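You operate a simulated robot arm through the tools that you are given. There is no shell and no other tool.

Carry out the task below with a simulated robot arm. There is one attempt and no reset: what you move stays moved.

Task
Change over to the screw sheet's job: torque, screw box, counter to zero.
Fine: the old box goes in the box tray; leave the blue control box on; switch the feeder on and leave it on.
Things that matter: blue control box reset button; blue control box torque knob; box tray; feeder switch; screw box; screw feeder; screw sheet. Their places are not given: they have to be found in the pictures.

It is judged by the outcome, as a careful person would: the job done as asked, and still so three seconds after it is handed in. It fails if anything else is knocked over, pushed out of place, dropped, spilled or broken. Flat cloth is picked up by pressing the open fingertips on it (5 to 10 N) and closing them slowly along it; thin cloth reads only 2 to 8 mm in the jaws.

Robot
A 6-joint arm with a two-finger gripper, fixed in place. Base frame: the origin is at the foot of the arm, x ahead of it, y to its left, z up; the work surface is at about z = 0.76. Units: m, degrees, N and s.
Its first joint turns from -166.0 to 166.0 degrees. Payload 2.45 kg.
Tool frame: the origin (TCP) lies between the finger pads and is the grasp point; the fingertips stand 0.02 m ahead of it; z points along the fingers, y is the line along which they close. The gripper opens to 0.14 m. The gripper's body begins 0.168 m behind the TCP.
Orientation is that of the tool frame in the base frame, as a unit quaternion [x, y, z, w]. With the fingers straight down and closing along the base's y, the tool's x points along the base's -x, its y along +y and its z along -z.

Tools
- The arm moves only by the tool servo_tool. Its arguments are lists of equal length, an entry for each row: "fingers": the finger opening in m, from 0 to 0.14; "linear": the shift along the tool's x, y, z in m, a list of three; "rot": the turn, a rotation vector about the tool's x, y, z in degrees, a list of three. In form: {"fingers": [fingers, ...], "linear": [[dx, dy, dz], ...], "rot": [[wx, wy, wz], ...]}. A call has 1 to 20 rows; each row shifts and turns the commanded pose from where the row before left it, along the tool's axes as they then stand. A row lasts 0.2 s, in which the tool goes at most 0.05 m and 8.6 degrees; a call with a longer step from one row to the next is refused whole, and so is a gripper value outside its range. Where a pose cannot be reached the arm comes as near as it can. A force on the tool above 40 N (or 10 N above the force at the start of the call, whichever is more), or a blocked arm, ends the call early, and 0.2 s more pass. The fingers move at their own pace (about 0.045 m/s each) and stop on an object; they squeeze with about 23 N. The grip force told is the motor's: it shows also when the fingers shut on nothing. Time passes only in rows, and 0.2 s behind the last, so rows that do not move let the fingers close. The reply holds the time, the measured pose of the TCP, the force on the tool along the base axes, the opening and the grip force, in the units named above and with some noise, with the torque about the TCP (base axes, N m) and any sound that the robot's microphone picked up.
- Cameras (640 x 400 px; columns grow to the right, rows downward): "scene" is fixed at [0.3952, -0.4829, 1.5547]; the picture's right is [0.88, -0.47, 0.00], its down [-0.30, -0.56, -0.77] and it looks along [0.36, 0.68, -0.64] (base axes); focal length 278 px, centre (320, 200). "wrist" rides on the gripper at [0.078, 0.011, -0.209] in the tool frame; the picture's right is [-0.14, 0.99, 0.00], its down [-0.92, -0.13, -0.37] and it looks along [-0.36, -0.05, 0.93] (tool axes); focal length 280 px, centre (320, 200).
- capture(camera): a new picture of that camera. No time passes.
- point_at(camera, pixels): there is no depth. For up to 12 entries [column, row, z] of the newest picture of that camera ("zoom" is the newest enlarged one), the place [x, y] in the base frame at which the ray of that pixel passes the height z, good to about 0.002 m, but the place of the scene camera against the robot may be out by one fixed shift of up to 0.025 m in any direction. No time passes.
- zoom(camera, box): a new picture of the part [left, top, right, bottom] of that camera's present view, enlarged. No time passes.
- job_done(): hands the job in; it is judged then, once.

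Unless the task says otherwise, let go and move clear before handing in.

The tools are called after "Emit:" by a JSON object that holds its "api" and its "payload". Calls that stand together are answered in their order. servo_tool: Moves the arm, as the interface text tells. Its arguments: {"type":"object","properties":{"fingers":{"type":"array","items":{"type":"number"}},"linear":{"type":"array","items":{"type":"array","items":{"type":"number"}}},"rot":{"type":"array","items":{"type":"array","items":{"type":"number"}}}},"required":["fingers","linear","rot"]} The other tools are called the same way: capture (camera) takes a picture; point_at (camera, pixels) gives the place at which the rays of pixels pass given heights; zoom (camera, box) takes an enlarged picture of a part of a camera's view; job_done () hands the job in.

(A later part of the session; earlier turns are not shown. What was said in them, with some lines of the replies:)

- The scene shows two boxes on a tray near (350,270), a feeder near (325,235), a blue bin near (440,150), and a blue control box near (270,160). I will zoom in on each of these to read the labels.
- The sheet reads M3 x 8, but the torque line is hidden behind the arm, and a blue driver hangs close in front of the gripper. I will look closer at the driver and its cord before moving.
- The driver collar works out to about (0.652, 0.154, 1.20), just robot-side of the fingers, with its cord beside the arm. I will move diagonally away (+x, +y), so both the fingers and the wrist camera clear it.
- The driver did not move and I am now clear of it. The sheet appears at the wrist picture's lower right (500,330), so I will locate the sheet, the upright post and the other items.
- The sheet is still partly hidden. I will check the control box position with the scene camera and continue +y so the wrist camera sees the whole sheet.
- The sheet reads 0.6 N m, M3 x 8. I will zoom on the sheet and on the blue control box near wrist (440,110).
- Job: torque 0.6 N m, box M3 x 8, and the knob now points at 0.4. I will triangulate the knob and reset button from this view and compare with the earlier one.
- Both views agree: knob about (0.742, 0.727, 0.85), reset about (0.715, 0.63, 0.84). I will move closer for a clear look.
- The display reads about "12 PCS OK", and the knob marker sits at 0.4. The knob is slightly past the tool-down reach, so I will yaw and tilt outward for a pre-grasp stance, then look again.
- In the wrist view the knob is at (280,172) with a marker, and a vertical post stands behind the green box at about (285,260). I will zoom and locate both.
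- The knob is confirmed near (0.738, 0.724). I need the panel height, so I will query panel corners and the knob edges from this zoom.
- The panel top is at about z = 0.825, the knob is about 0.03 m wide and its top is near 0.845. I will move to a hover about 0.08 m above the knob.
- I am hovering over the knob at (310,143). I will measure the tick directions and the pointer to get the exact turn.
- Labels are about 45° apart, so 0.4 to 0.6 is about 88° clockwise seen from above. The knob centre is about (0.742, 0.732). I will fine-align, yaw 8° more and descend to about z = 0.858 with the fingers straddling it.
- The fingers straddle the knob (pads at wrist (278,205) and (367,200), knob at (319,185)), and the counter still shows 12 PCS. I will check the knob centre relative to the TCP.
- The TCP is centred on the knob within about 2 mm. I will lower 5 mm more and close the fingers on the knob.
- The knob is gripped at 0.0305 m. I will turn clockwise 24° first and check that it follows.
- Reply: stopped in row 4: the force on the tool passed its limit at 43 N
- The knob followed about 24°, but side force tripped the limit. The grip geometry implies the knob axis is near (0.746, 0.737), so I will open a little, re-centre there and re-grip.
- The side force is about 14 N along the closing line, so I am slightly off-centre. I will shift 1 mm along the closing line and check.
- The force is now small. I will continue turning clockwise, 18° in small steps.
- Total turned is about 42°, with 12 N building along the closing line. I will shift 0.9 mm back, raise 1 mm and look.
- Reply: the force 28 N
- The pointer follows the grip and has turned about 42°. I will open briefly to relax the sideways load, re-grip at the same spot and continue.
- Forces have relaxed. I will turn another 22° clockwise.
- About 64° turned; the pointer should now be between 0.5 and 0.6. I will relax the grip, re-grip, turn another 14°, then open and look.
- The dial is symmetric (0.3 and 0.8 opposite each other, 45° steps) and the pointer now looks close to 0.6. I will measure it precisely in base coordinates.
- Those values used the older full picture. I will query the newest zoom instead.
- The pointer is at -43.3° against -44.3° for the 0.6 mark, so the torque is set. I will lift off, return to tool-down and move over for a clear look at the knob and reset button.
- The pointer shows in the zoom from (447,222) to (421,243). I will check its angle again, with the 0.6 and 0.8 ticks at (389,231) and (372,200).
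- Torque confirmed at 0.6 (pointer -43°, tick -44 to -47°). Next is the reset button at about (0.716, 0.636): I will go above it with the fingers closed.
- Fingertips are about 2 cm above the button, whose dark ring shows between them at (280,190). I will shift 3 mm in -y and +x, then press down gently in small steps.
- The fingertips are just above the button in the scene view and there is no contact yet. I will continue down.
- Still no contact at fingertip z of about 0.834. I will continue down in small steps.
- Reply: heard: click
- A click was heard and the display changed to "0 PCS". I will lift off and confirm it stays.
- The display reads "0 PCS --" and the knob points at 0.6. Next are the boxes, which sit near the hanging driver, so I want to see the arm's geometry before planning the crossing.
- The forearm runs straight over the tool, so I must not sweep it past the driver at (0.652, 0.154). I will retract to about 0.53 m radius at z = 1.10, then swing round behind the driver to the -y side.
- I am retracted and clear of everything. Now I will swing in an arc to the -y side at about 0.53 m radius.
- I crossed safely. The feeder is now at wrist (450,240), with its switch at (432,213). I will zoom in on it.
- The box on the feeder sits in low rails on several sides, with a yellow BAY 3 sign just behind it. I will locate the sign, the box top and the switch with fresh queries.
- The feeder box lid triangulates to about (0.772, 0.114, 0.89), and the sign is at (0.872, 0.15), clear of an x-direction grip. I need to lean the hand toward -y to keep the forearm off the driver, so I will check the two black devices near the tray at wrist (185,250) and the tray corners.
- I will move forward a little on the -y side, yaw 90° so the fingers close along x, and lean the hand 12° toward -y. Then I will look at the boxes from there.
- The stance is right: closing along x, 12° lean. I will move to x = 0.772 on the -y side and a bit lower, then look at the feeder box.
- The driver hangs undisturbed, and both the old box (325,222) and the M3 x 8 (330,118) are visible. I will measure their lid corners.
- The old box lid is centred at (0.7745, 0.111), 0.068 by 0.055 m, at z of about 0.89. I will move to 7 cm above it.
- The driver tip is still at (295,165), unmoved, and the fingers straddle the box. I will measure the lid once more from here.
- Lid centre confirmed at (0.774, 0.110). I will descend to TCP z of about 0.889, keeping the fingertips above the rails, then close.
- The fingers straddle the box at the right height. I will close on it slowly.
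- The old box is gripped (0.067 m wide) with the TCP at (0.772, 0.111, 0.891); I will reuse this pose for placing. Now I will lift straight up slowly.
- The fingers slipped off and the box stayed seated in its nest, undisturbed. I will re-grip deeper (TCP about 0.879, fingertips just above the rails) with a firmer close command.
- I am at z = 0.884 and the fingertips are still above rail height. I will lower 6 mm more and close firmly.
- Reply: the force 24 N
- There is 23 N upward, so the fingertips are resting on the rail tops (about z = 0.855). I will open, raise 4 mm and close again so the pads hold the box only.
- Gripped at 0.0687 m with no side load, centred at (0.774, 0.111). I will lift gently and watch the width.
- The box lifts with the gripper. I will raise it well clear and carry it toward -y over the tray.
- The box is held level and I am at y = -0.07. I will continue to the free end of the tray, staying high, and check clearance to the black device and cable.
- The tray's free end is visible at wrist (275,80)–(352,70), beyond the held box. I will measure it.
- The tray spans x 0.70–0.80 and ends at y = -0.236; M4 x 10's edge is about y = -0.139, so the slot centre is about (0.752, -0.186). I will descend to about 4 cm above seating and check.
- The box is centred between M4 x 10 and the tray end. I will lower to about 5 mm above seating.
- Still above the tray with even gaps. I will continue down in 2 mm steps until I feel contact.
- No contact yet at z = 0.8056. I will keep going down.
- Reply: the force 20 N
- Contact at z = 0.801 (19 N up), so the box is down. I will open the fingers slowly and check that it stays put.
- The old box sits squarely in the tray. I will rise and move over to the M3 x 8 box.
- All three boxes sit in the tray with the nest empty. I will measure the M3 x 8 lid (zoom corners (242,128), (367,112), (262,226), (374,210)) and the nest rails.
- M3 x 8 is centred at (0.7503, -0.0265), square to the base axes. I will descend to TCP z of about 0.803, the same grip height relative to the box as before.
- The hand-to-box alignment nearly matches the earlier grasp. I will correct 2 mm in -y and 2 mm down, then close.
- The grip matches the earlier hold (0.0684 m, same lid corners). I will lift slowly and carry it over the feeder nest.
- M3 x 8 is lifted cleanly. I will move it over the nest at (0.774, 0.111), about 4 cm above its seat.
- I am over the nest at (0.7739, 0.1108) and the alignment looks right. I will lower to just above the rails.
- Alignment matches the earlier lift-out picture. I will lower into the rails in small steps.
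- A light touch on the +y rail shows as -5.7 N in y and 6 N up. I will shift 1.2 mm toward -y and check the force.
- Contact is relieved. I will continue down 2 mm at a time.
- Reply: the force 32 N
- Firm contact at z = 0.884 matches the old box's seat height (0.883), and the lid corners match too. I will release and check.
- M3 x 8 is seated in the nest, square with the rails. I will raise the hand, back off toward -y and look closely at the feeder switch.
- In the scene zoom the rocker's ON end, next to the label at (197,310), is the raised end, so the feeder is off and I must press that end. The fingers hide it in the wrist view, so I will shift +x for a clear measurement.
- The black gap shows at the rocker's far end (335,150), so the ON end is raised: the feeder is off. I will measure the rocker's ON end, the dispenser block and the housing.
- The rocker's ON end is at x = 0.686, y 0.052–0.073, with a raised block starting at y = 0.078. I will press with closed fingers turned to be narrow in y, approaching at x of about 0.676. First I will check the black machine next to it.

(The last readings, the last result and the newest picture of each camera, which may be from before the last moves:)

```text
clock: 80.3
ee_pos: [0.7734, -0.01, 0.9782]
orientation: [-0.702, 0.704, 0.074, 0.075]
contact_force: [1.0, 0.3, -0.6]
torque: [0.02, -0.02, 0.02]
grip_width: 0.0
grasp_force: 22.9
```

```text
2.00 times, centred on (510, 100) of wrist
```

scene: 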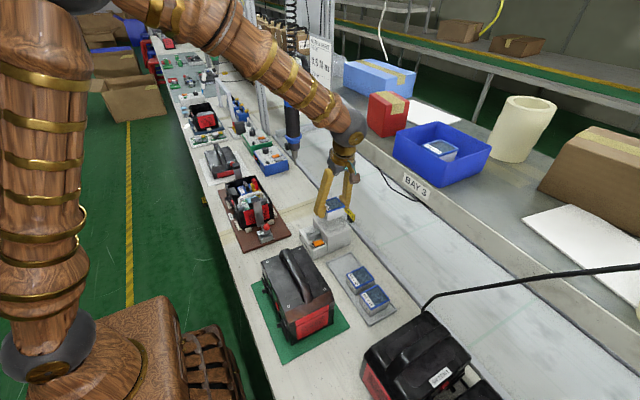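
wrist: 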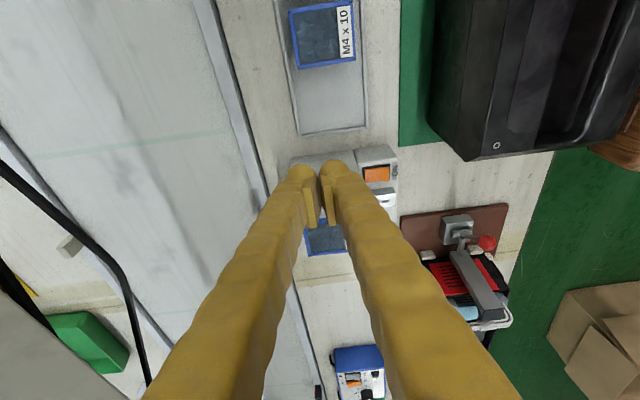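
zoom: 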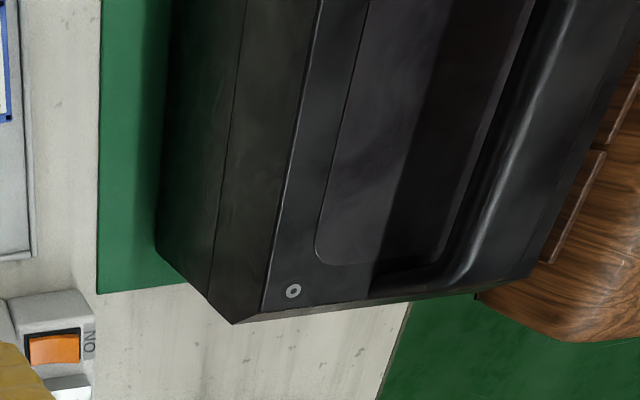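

The machine's near top corner is about (0.62, 0.025, 0.91), so pressing at x of about 0.676 clears it. I will raise, turn the tool so the fingers are narrow in y, and re-lean the hand 12° toward -y.

Emit:
{"api": "servo_tool", "payload": {"fingers": [0, 0, 0, 0, 0, 0, 0, 0, 0, 0, 0, 0, 0, 0, 0, 0, 0], "linear": [[-0.0052, 0, -0.0245], [-0.0052, 0, -0.0245], [0, 0, 0], [0, 0, 0], [0, 0, 0], [0, 0, 0], [0, 0, 0], [0, 0, 0], [0, 0, 0], [0, 0, 0], [0, 0, 0], [0, 0, 0], [0, 0, 0], [0, 0, 0], [0, 0, 0], [0, 0, 0], [0, 0, 0]], "rot": [[0, 0, 0], [0, 0, 0], [0, 6, 0], [0, 6, 0], [0, 0, 8.18], [0, 0, 8.18], [0, 0, 8.18], [0, 0, 8.18], [0, 0, 8.18], [0, 0, 8.18], [0, 0, 8.18], [0, 0, 8.18], [0, 0, 8.18], [0, 0, 8.18], [0, 0, 8.18], [-6, 0, 0], [-6, 0, 0]]}}

Emit:
{"api": "capture", "payload": {"camera": "wrist"}}

Emit:
{"api": "capture", "payload": {"camera": "scene"}}

```text
clock: 83.9
ee_pos: [0.7742, -0.0078, 1.0277]
orientation: [0.003, 0.995, 0.105, 0.0]
contact_force: [0.3, 0.6, -0.1]
torque: [-0.02, 0.02, 0.0]
grip_width: 0.0002
grasp_force: 23.0
```

```text
taken
```

wrist: 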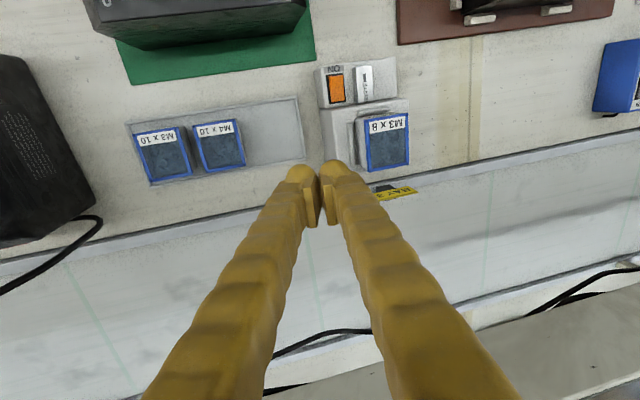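

```text
taken
```

scene: 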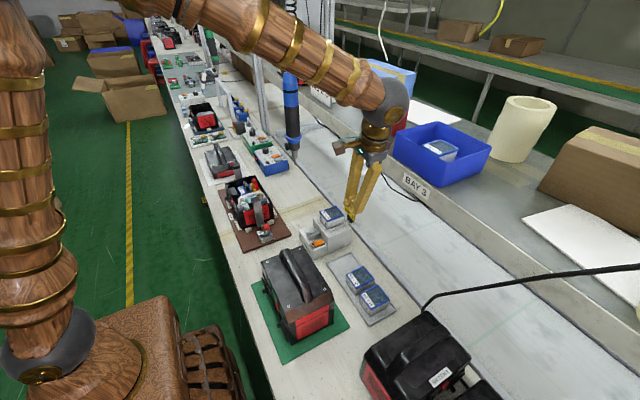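

The orientation is right and the feeder switch is visible at (337,88). I will zoom in to locate the rocker precisely.

Emit:
{"api": "zoom", "payload": {"camera": "wrist", "box": [300, 50, 420, 180]}}

Emit:
{"api": "zoom", "payload": {"camera": "wrist", "box": [310, 55, 380, 115]}}

Emit:
{"api": "point_at", "payload": {"camera": "wrist", "pixels": [[337, 78, 0.838], [337, 88, 0.835], [330, 103, 0.832], [345, 102, 0.832], [329, 77, 0.838], [343, 76, 0.838], [358, 70, 0.848], [358, 100, 0.848]]}}

```text
3.08 times, centred on (360, 115) of wrist
```

zoom: 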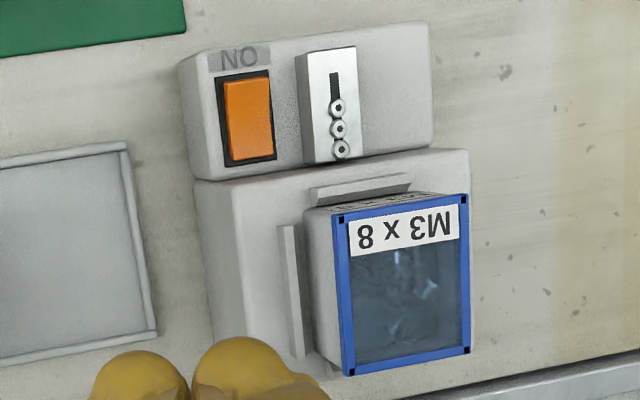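

```text
6.67 times, centred on (345, 85) of wrist
```

zoom: 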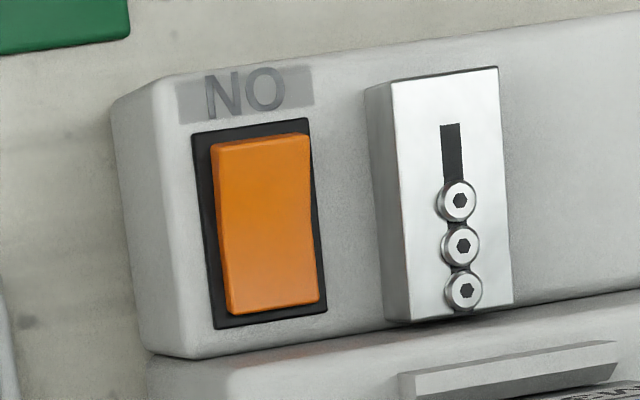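

```text
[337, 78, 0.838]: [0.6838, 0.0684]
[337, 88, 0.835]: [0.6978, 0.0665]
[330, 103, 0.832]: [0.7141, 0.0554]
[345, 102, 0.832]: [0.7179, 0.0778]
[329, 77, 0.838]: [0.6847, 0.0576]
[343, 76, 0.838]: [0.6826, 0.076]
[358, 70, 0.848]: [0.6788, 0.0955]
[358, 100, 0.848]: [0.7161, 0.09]
```

Combining the views: rocker at x 0.684–0.717, y 0.057–0.077, and the block starts at y of about 0.090. I will move above the ON end at (0.677, 0.068), then descend to z of about 0.90.

Emit:
{"api": "servo_tool", "payload": {"fingers": [0, 0, 0, 0, 0, 0, 0, 0, 0], "linear": [[0.0243, 0.0187, 0.004], [0.0243, 0.0187, 0.004], [0.0243, 0.0187, 0.004], [0.0243, 0.0187, 0.004], [0, -0.0068, 0.0318], [0, -0.0068, 0.0318], [0, -0.0068, 0.0318], [0, -0.0068, 0.0318], [0, 0, 0]], "rot": [[0, 0, 0], [0, 0, 0], [0, 0, 0], [0, 0, 0], [0, 0, 0], [0, 0, 0], [0, 0, 0], [0, 0, 0], [0, 0, 0]]}}

Emit:
{"api": "zoom", "payload": {"camera": "scene", "box": [290, 200, 360, 260]}}

Emit:
{"api": "capture", "payload": {"camera": "wrist"}}

Emit:
{"api": "capture", "payload": {"camera": "scene"}}

```text
clock: 85.9
ee_pos: [0.6765, 0.0672, 0.8966]
orientation: [0.001, 0.995, 0.104, 0.002]
contact_force: [0.2, -0.1, -0.4]
torque: [-0.05, -0.03, 0.0]
grip_width: 0.0002
grasp_force: 23.0
```

```text
6.67 times, centred on (325, 230) of scene
```

zoom: 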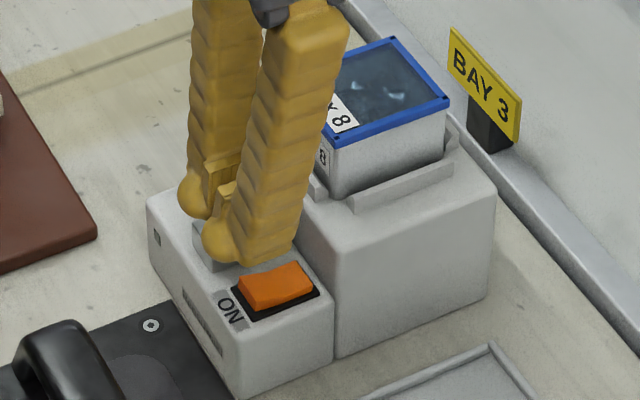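

```text
taken
```

wrist: 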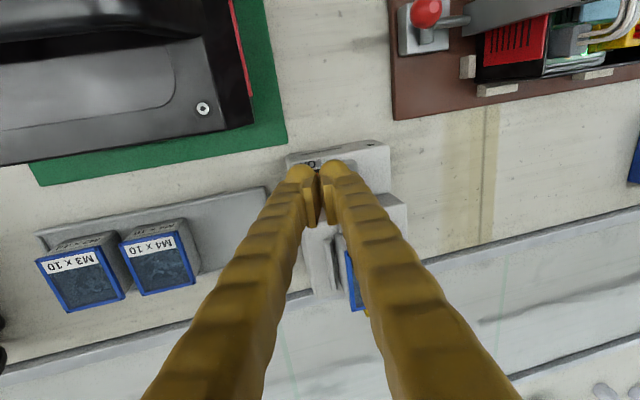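

```text
taken
```

scene: 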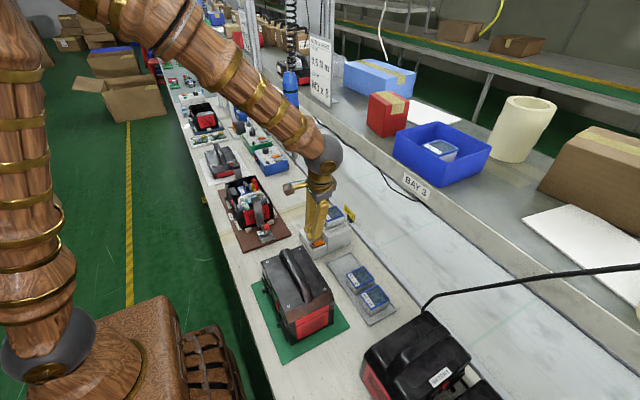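

The fingertips are above the ON end of the rocker. I will descend 3 cm, then go in small steps.

Emit:
{"api": "servo_tool", "payload": {"fingers": [0, 0, 0, 0], "linear": [[0, -0.0025, 0.0117], [0, -0.0025, 0.0117], [0, -0.0012, 0.0059], [0, 0, 0]], "rot": [[0, 0, 0], [0, 0, 0], [0, 0, 0], [0, 0, 0]]}}

Emit:
{"api": "zoom", "payload": {"camera": "scene", "box": [300, 210, 350, 260]}}

Emit:
{"api": "zoom", "payload": {"camera": "wrist", "box": [270, 120, 400, 230]}}

```text
clock: 86.9
ee_pos: [0.6769, 0.0668, 0.8684]
orientation: [0.001, 0.995, 0.104, 0.001]
contact_force: [-0.5, -0.1, 0.3]
torque: [0.01, -0.03, 0.06]
grip_width: 0.0004
grasp_force: 23.2
```

```text
8.00 times, centred on (325, 235) of scene
```

zoom: 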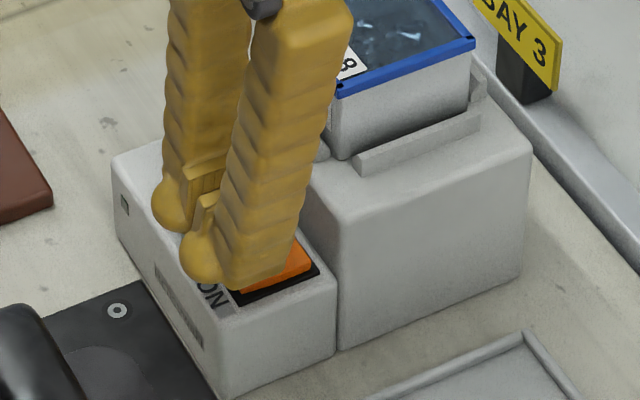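

```text
3.64 times, centred on (335, 175) of wrist
```

zoom: 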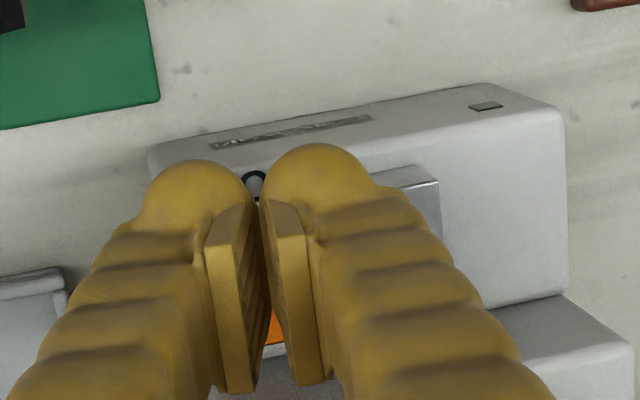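

The near finger is over the ON half and the far finger clears the block. I will lower in 2 mm steps and listen for a click.

Emit:
{"api": "servo_tool", "payload": {"fingers": [0, 0, 0, 0], "linear": [[0, -0.0004, 0.002], [0, -0.0004, 0.002], [0, -0.0004, 0.002], [0, 0, 0]], "rot": [[0, 0, 0], [0, 0, 0], [0, 0, 0], [0, 0, 0]]}}

```text
clock: 87.9
ee_pos: [0.678, 0.0679, 0.8616]
orientation: [0.0, 0.995, 0.104, 0.001]
contact_force: [-0.6, 0.4, -0.7]
torque: [-0.03, -0.01, 0.01]
grip_width: 0.0
grasp_force: 22.9
```

Emit:
{"api": "servo_tool", "payload": {"fingers": [0, 0, 0, 0], "linear": [[0, -0.0004, 0.0018], [0, -0.0004, 0.0018], [0, -0.0004, 0.0018], [0, 0, 0]], "rot": [[0, 0, 0], [0, 0, 0], [0, 0, 0], [0, 0, 0]]}}

Emit:
{"api": "zoom", "payload": {"camera": "scene", "box": [300, 210, 350, 260]}}

```text
clock: 88.9
ee_pos: [0.6767, 0.0663, 0.8563]
orientation: [0.0, 0.995, 0.105, 0.0]
contact_force: [-0.5, 0.3, 0.0]
torque: [-0.03, 0.02, 0.05]
grip_width: 0.0002
grasp_force: 23.8
```

```text
8.00 times, centred on (325, 235) of scene
```

zoom: 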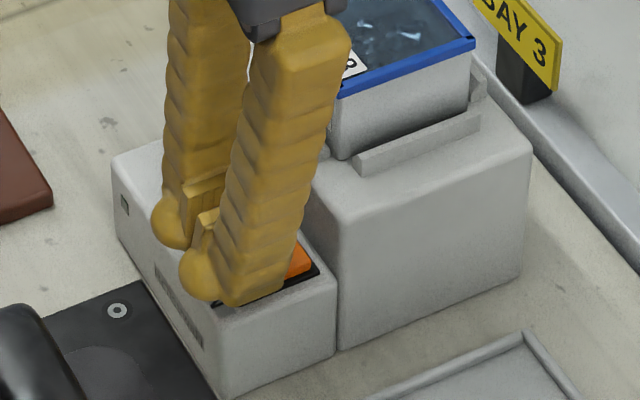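

No contact yet (lowest corner about 0.834). I will continue down slowly.

Emit:
{"api": "servo_tool", "payload": {"fingers": [0, 0, 0, 0], "linear": [[0, -0.0003, 0.0015], [0, -0.0003, 0.0015], [0, -0.0003, 0.0015], [0, 0, 0]], "rot": [[0, 0, 0], [0, 0, 0], [0, 0, 0], [0, 0, 0]]}}

Emit:
{"api": "zoom", "payload": {"camera": "scene", "box": [300, 210, 350, 260]}}

```text
clock: 89.9
ee_pos: [0.6777, 0.0678, 0.8523]
orientation: [0.001, 0.995, 0.104, 0.002]
contact_force: [-0.1, -0.6, 0.1]
torque: [0.0, -0.05, 0.02]
grip_width: 0.0001
grasp_force: 23.6
```

```text
8.00 times, centred on (325, 235) of scene
```

zoom: 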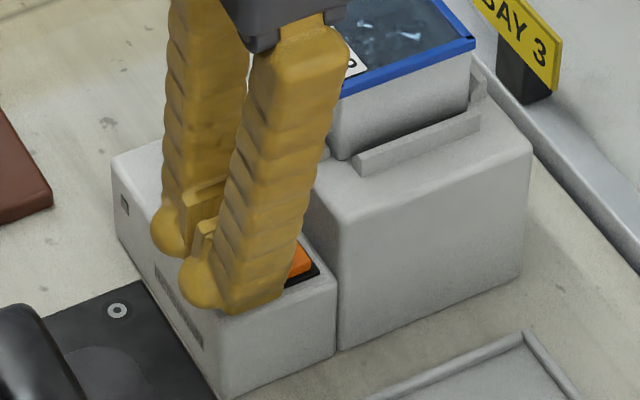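

Still free, and re-triangulating puts the rocker surface nearer z = 0.825, y = 0.069. I will shift 2 mm +y and keep lowering.

Emit:
{"api": "servo_tool", "payload": {"fingers": [0, 0, 0, 0, 0], "linear": [[0, 0.002, 0.0004], [0, -0.0003, 0.0015], [0, -0.0003, 0.0015], [0, -0.0003, 0.0015], [0, 0, 0]], "rot": [[0, 0, 0], [0, 0, 0], [0, 0, 0], [0, 0, 0], [0, 0, 0]]}}

Emit:
{"api": "zoom", "payload": {"camera": "scene", "box": [300, 210, 350, 260]}}

```text
clock: 91.1
ee_pos: [0.6758, 0.0693, 0.847]
orientation: [0.001, 0.994, 0.105, 0.001]
contact_force: [0.7, -0.8, 0.3]
torque: [-0.03, 0.0, 0.01]
grip_width: 0.0001
grasp_force: 23.3
```

```text
8.00 times, centred on (325, 235) of scene
```

zoom: 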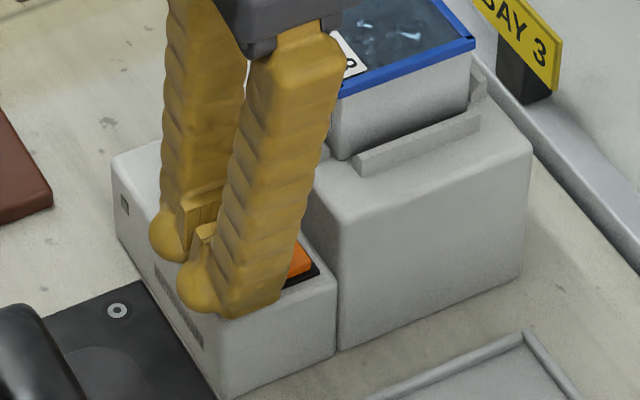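

Still no contact, and the finger bottom at (240,318) in the scene looks lower than the rocker's edge, so the y or z estimate may be off. I will check the wrist view.

Emit:
{"api": "zoom", "payload": {"camera": "wrist", "box": [280, 130, 380, 220]}}

Emit:
{"api": "zoom", "payload": {"camera": "scene", "box": [308, 230, 338, 256]}}

```text
4.44 times, centred on (330, 175) of wrist
```

zoom: 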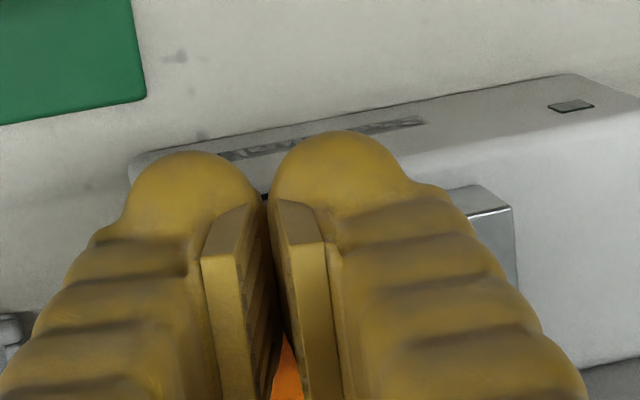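

```text
15.38 times, centred on (323, 243) of scene
```

zoom: 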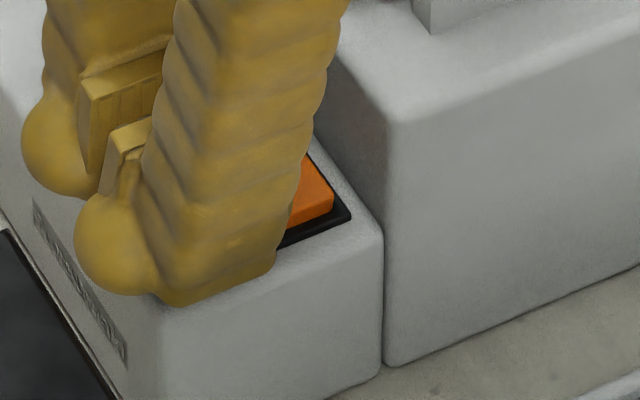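

The orange rocker is visible straight through the gap between the fingers, so y is right. Intersecting the two views puts the housing top nearer z = 0.805, so I simply need to go lower. I will continue in small steps with a 2 mm +y shift.

Emit:
{"api": "servo_tool", "payload": {"fingers": [0, 0, 0, 0, 0, 0], "linear": [[0, 0.002, 0.0004], [0, -0.0003, 0.0015], [0, -0.0003, 0.0015], [0, -0.0003, 0.0015], [0, -0.0003, 0.0015], [0, 0, 0]], "rot": [[0, 0, 0], [0, 0, 0], [0, 0, 0], [0, 0, 0], [0, 0, 0], [0, 0, 0]]}}

Emit:
{"api": "zoom", "payload": {"camera": "scene", "box": [300, 210, 350, 260]}}

```text
clock: 92.5
ee_pos: [0.6762, 0.0723, 0.8408]
orientation: [0.001, 0.995, 0.104, 0.002]
contact_force: [-0.5, 2.1, 8.1]
torque: [0.0, -0.06, 0.01]
grip_width: 0.0
grasp_force: 22.8
```

```text
8.00 times, centred on (325, 235) of scene
```

zoom: 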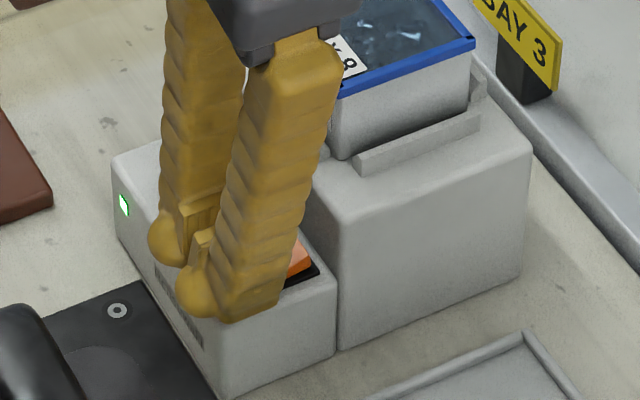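

Contact at 8 N and the feeder's indicator turned green at (122,205). I will lift straight off and check that it stays on.

Emit:
{"api": "servo_tool", "payload": {"fingers": [0, 0, 0, 0, 0, 0, 0], "linear": [[0, 0.001, -0.0049], [0, 0.0042, -0.0196], [0, 0.0062, -0.0293], [0, 0.0073, -0.0342], [0, 0.0073, -0.0342], [0, 0.0073, -0.0342], [0, 0, 0]], "rot": [[0, 0, 0], [0, 0, 0], [0, 0, 0], [0, 0, 0], [0, 0, 0], [0, 0, 0], [0, 0, 0]]}}

Emit:
{"api": "zoom", "payload": {"camera": "scene", "box": [300, 210, 350, 260]}}

Emit:
{"api": "capture", "payload": {"camera": "scene"}}

Emit:
{"api": "capture", "payload": {"camera": "wrist"}}

```text
clock: 94.1
ee_pos: [0.6773, 0.0744, 1.0028]
orientation: [0.001, 0.995, 0.104, 0.001]
contact_force: [0.4, 0.0, 0.0]
torque: [0.0, 0.0, 0.01]
grip_width: 0.0002
grasp_force: 22.8
```

```text
8.00 times, centred on (325, 235) of scene
```

zoom: 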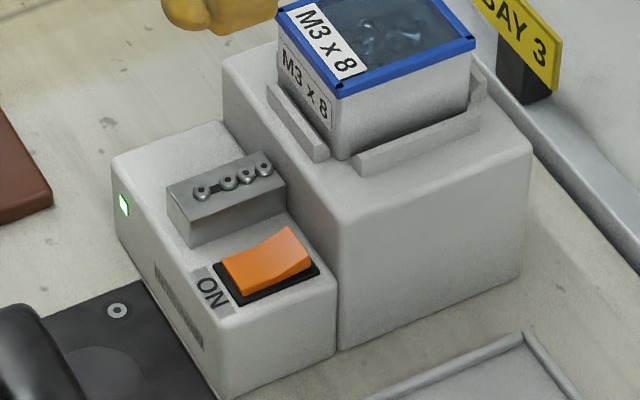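

```text
taken
```

scene: 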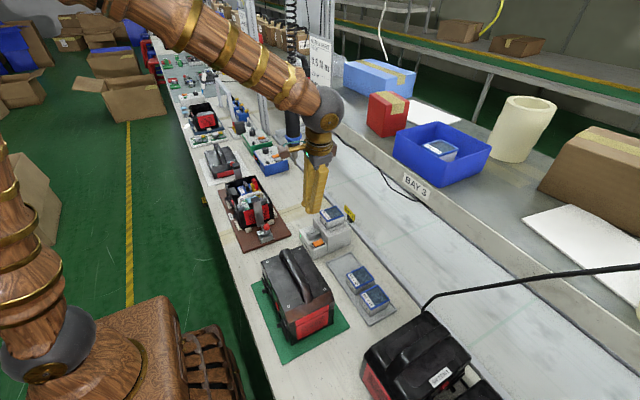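

```text
taken
```

wrist: 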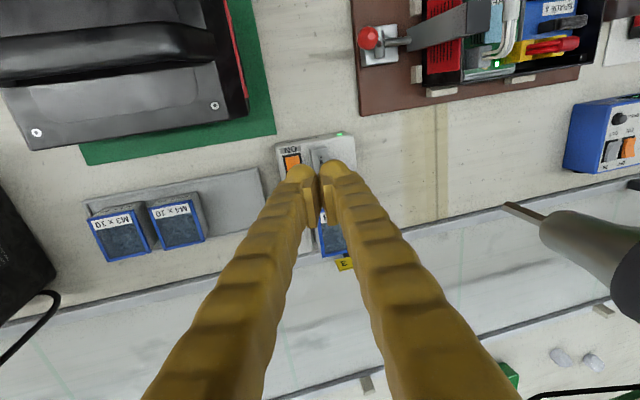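

The feeder is on (green light, ON end down, screws feeding), and M3 x 8 is seated. The driver is near the hand's +y side, so I will back away toward -y and up, then make a final check of everything.

Emit:
{"api": "servo_tool", "payload": {"fingers": [0, 0, 0, 0, 0, 0, 0], "linear": [[0, -0.0293, -0.0062], [0, -0.0293, -0.0062], [0, -0.0251, -0.0258], [0, -0.0251, -0.0258], [0, -0.0251, -0.0258], [0, -0.0251, -0.0258], [0, 0, 0]], "rot": [[0, 0, 0], [0, 0, 0], [0, 0, 0], [0, 0, 0], [0, 0, 0], [0, 0, 0], [0, 0, 0]]}}

Emit:
{"api": "capture", "payload": {"camera": "scene"}}

Emit:
{"api": "zoom", "payload": {"camera": "scene", "box": [235, 120, 305, 180]}}

Emit:
{"api": "zoom", "payload": {"camera": "scene", "box": [290, 190, 420, 330]}}

Emit:
{"api": "capture", "payload": {"camera": "wrist"}}

```text
clock: 95.7
ee_pos: [0.6757, -0.1082, 1.0807]
orientation: [0.001, 0.995, 0.105, 0.002]
contact_force: [-0.7, -0.5, -0.5]
torque: [-0.01, -0.01, 0.04]
grip_width: 0.0003
grasp_force: 23.5
```

```text
taken
```

scene: 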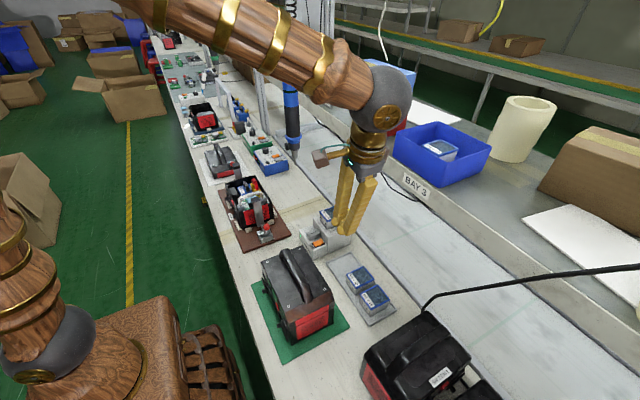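

```text
6.67 times, centred on (270, 150) of scene
```

zoom: 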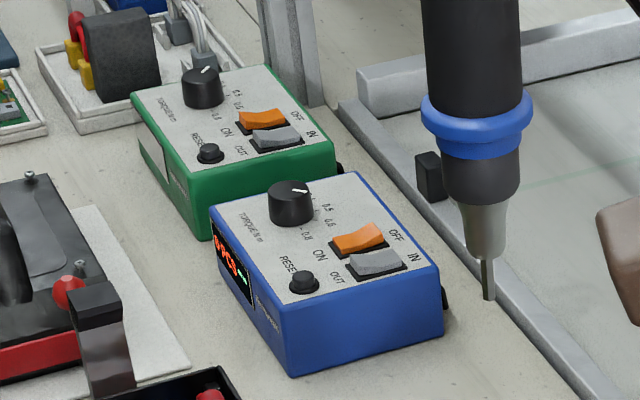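

```text
2.86 times, centred on (355, 260) of scene
```

zoom: 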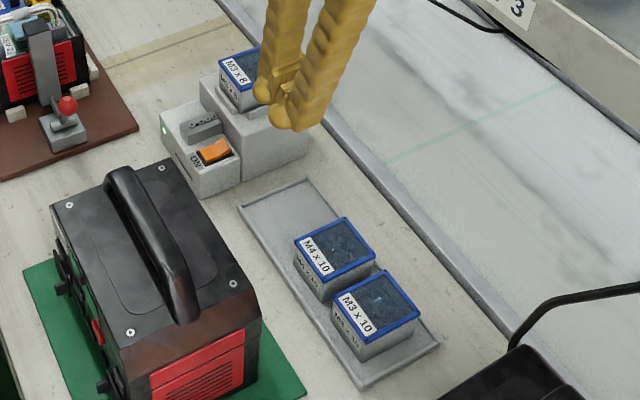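

```text
taken
```

wrist: 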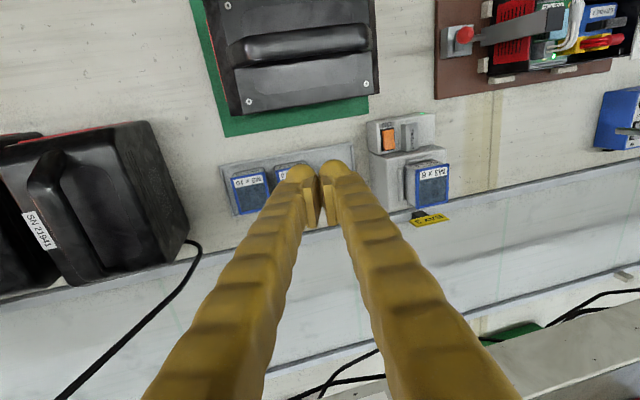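

Final check: the blue box shows 0 PCS, is on, and its knob is at 0.6. The M3 x 8 box is in the feeder nest, the M3 x 10 is in the box tray beside M4 x 10, and the feeder light is green. The driver and other items are undisturbed and the arm is clear, so I am handing in.

Emit:
{"api": "job_done", "payload": {}}

```text
The job is handed in.
```

The changeover to the screw sheet's job (0.6 N m, M3 x 8) is done and handed in. The last pictures before hand-in showed each item in place:

- **Torque:** the blue control box knob points at 0.6, turned from 0.4. The box is still on.
- **Counter:** I pressed reset and heard a click. The display went from 12 PCS to 0 PCS.
- **Screw box:** M3 x 8 now sits in the feeder's nest. My first grip on the old M3 x 10 box slipped off without moving it. I re-gripped it deeper and put it in the box tray next to M4 x 10; I took the low grey bench tray as the box tray, not the blue bin on the shelf, which also held an M3 x 10.
- **Feeder:** it is switched on and left on, with its green light lit and screws in the feed slot.

The hanging driver and the items I checked around the station had not moved. The arm is clear with nothing in the gripper.
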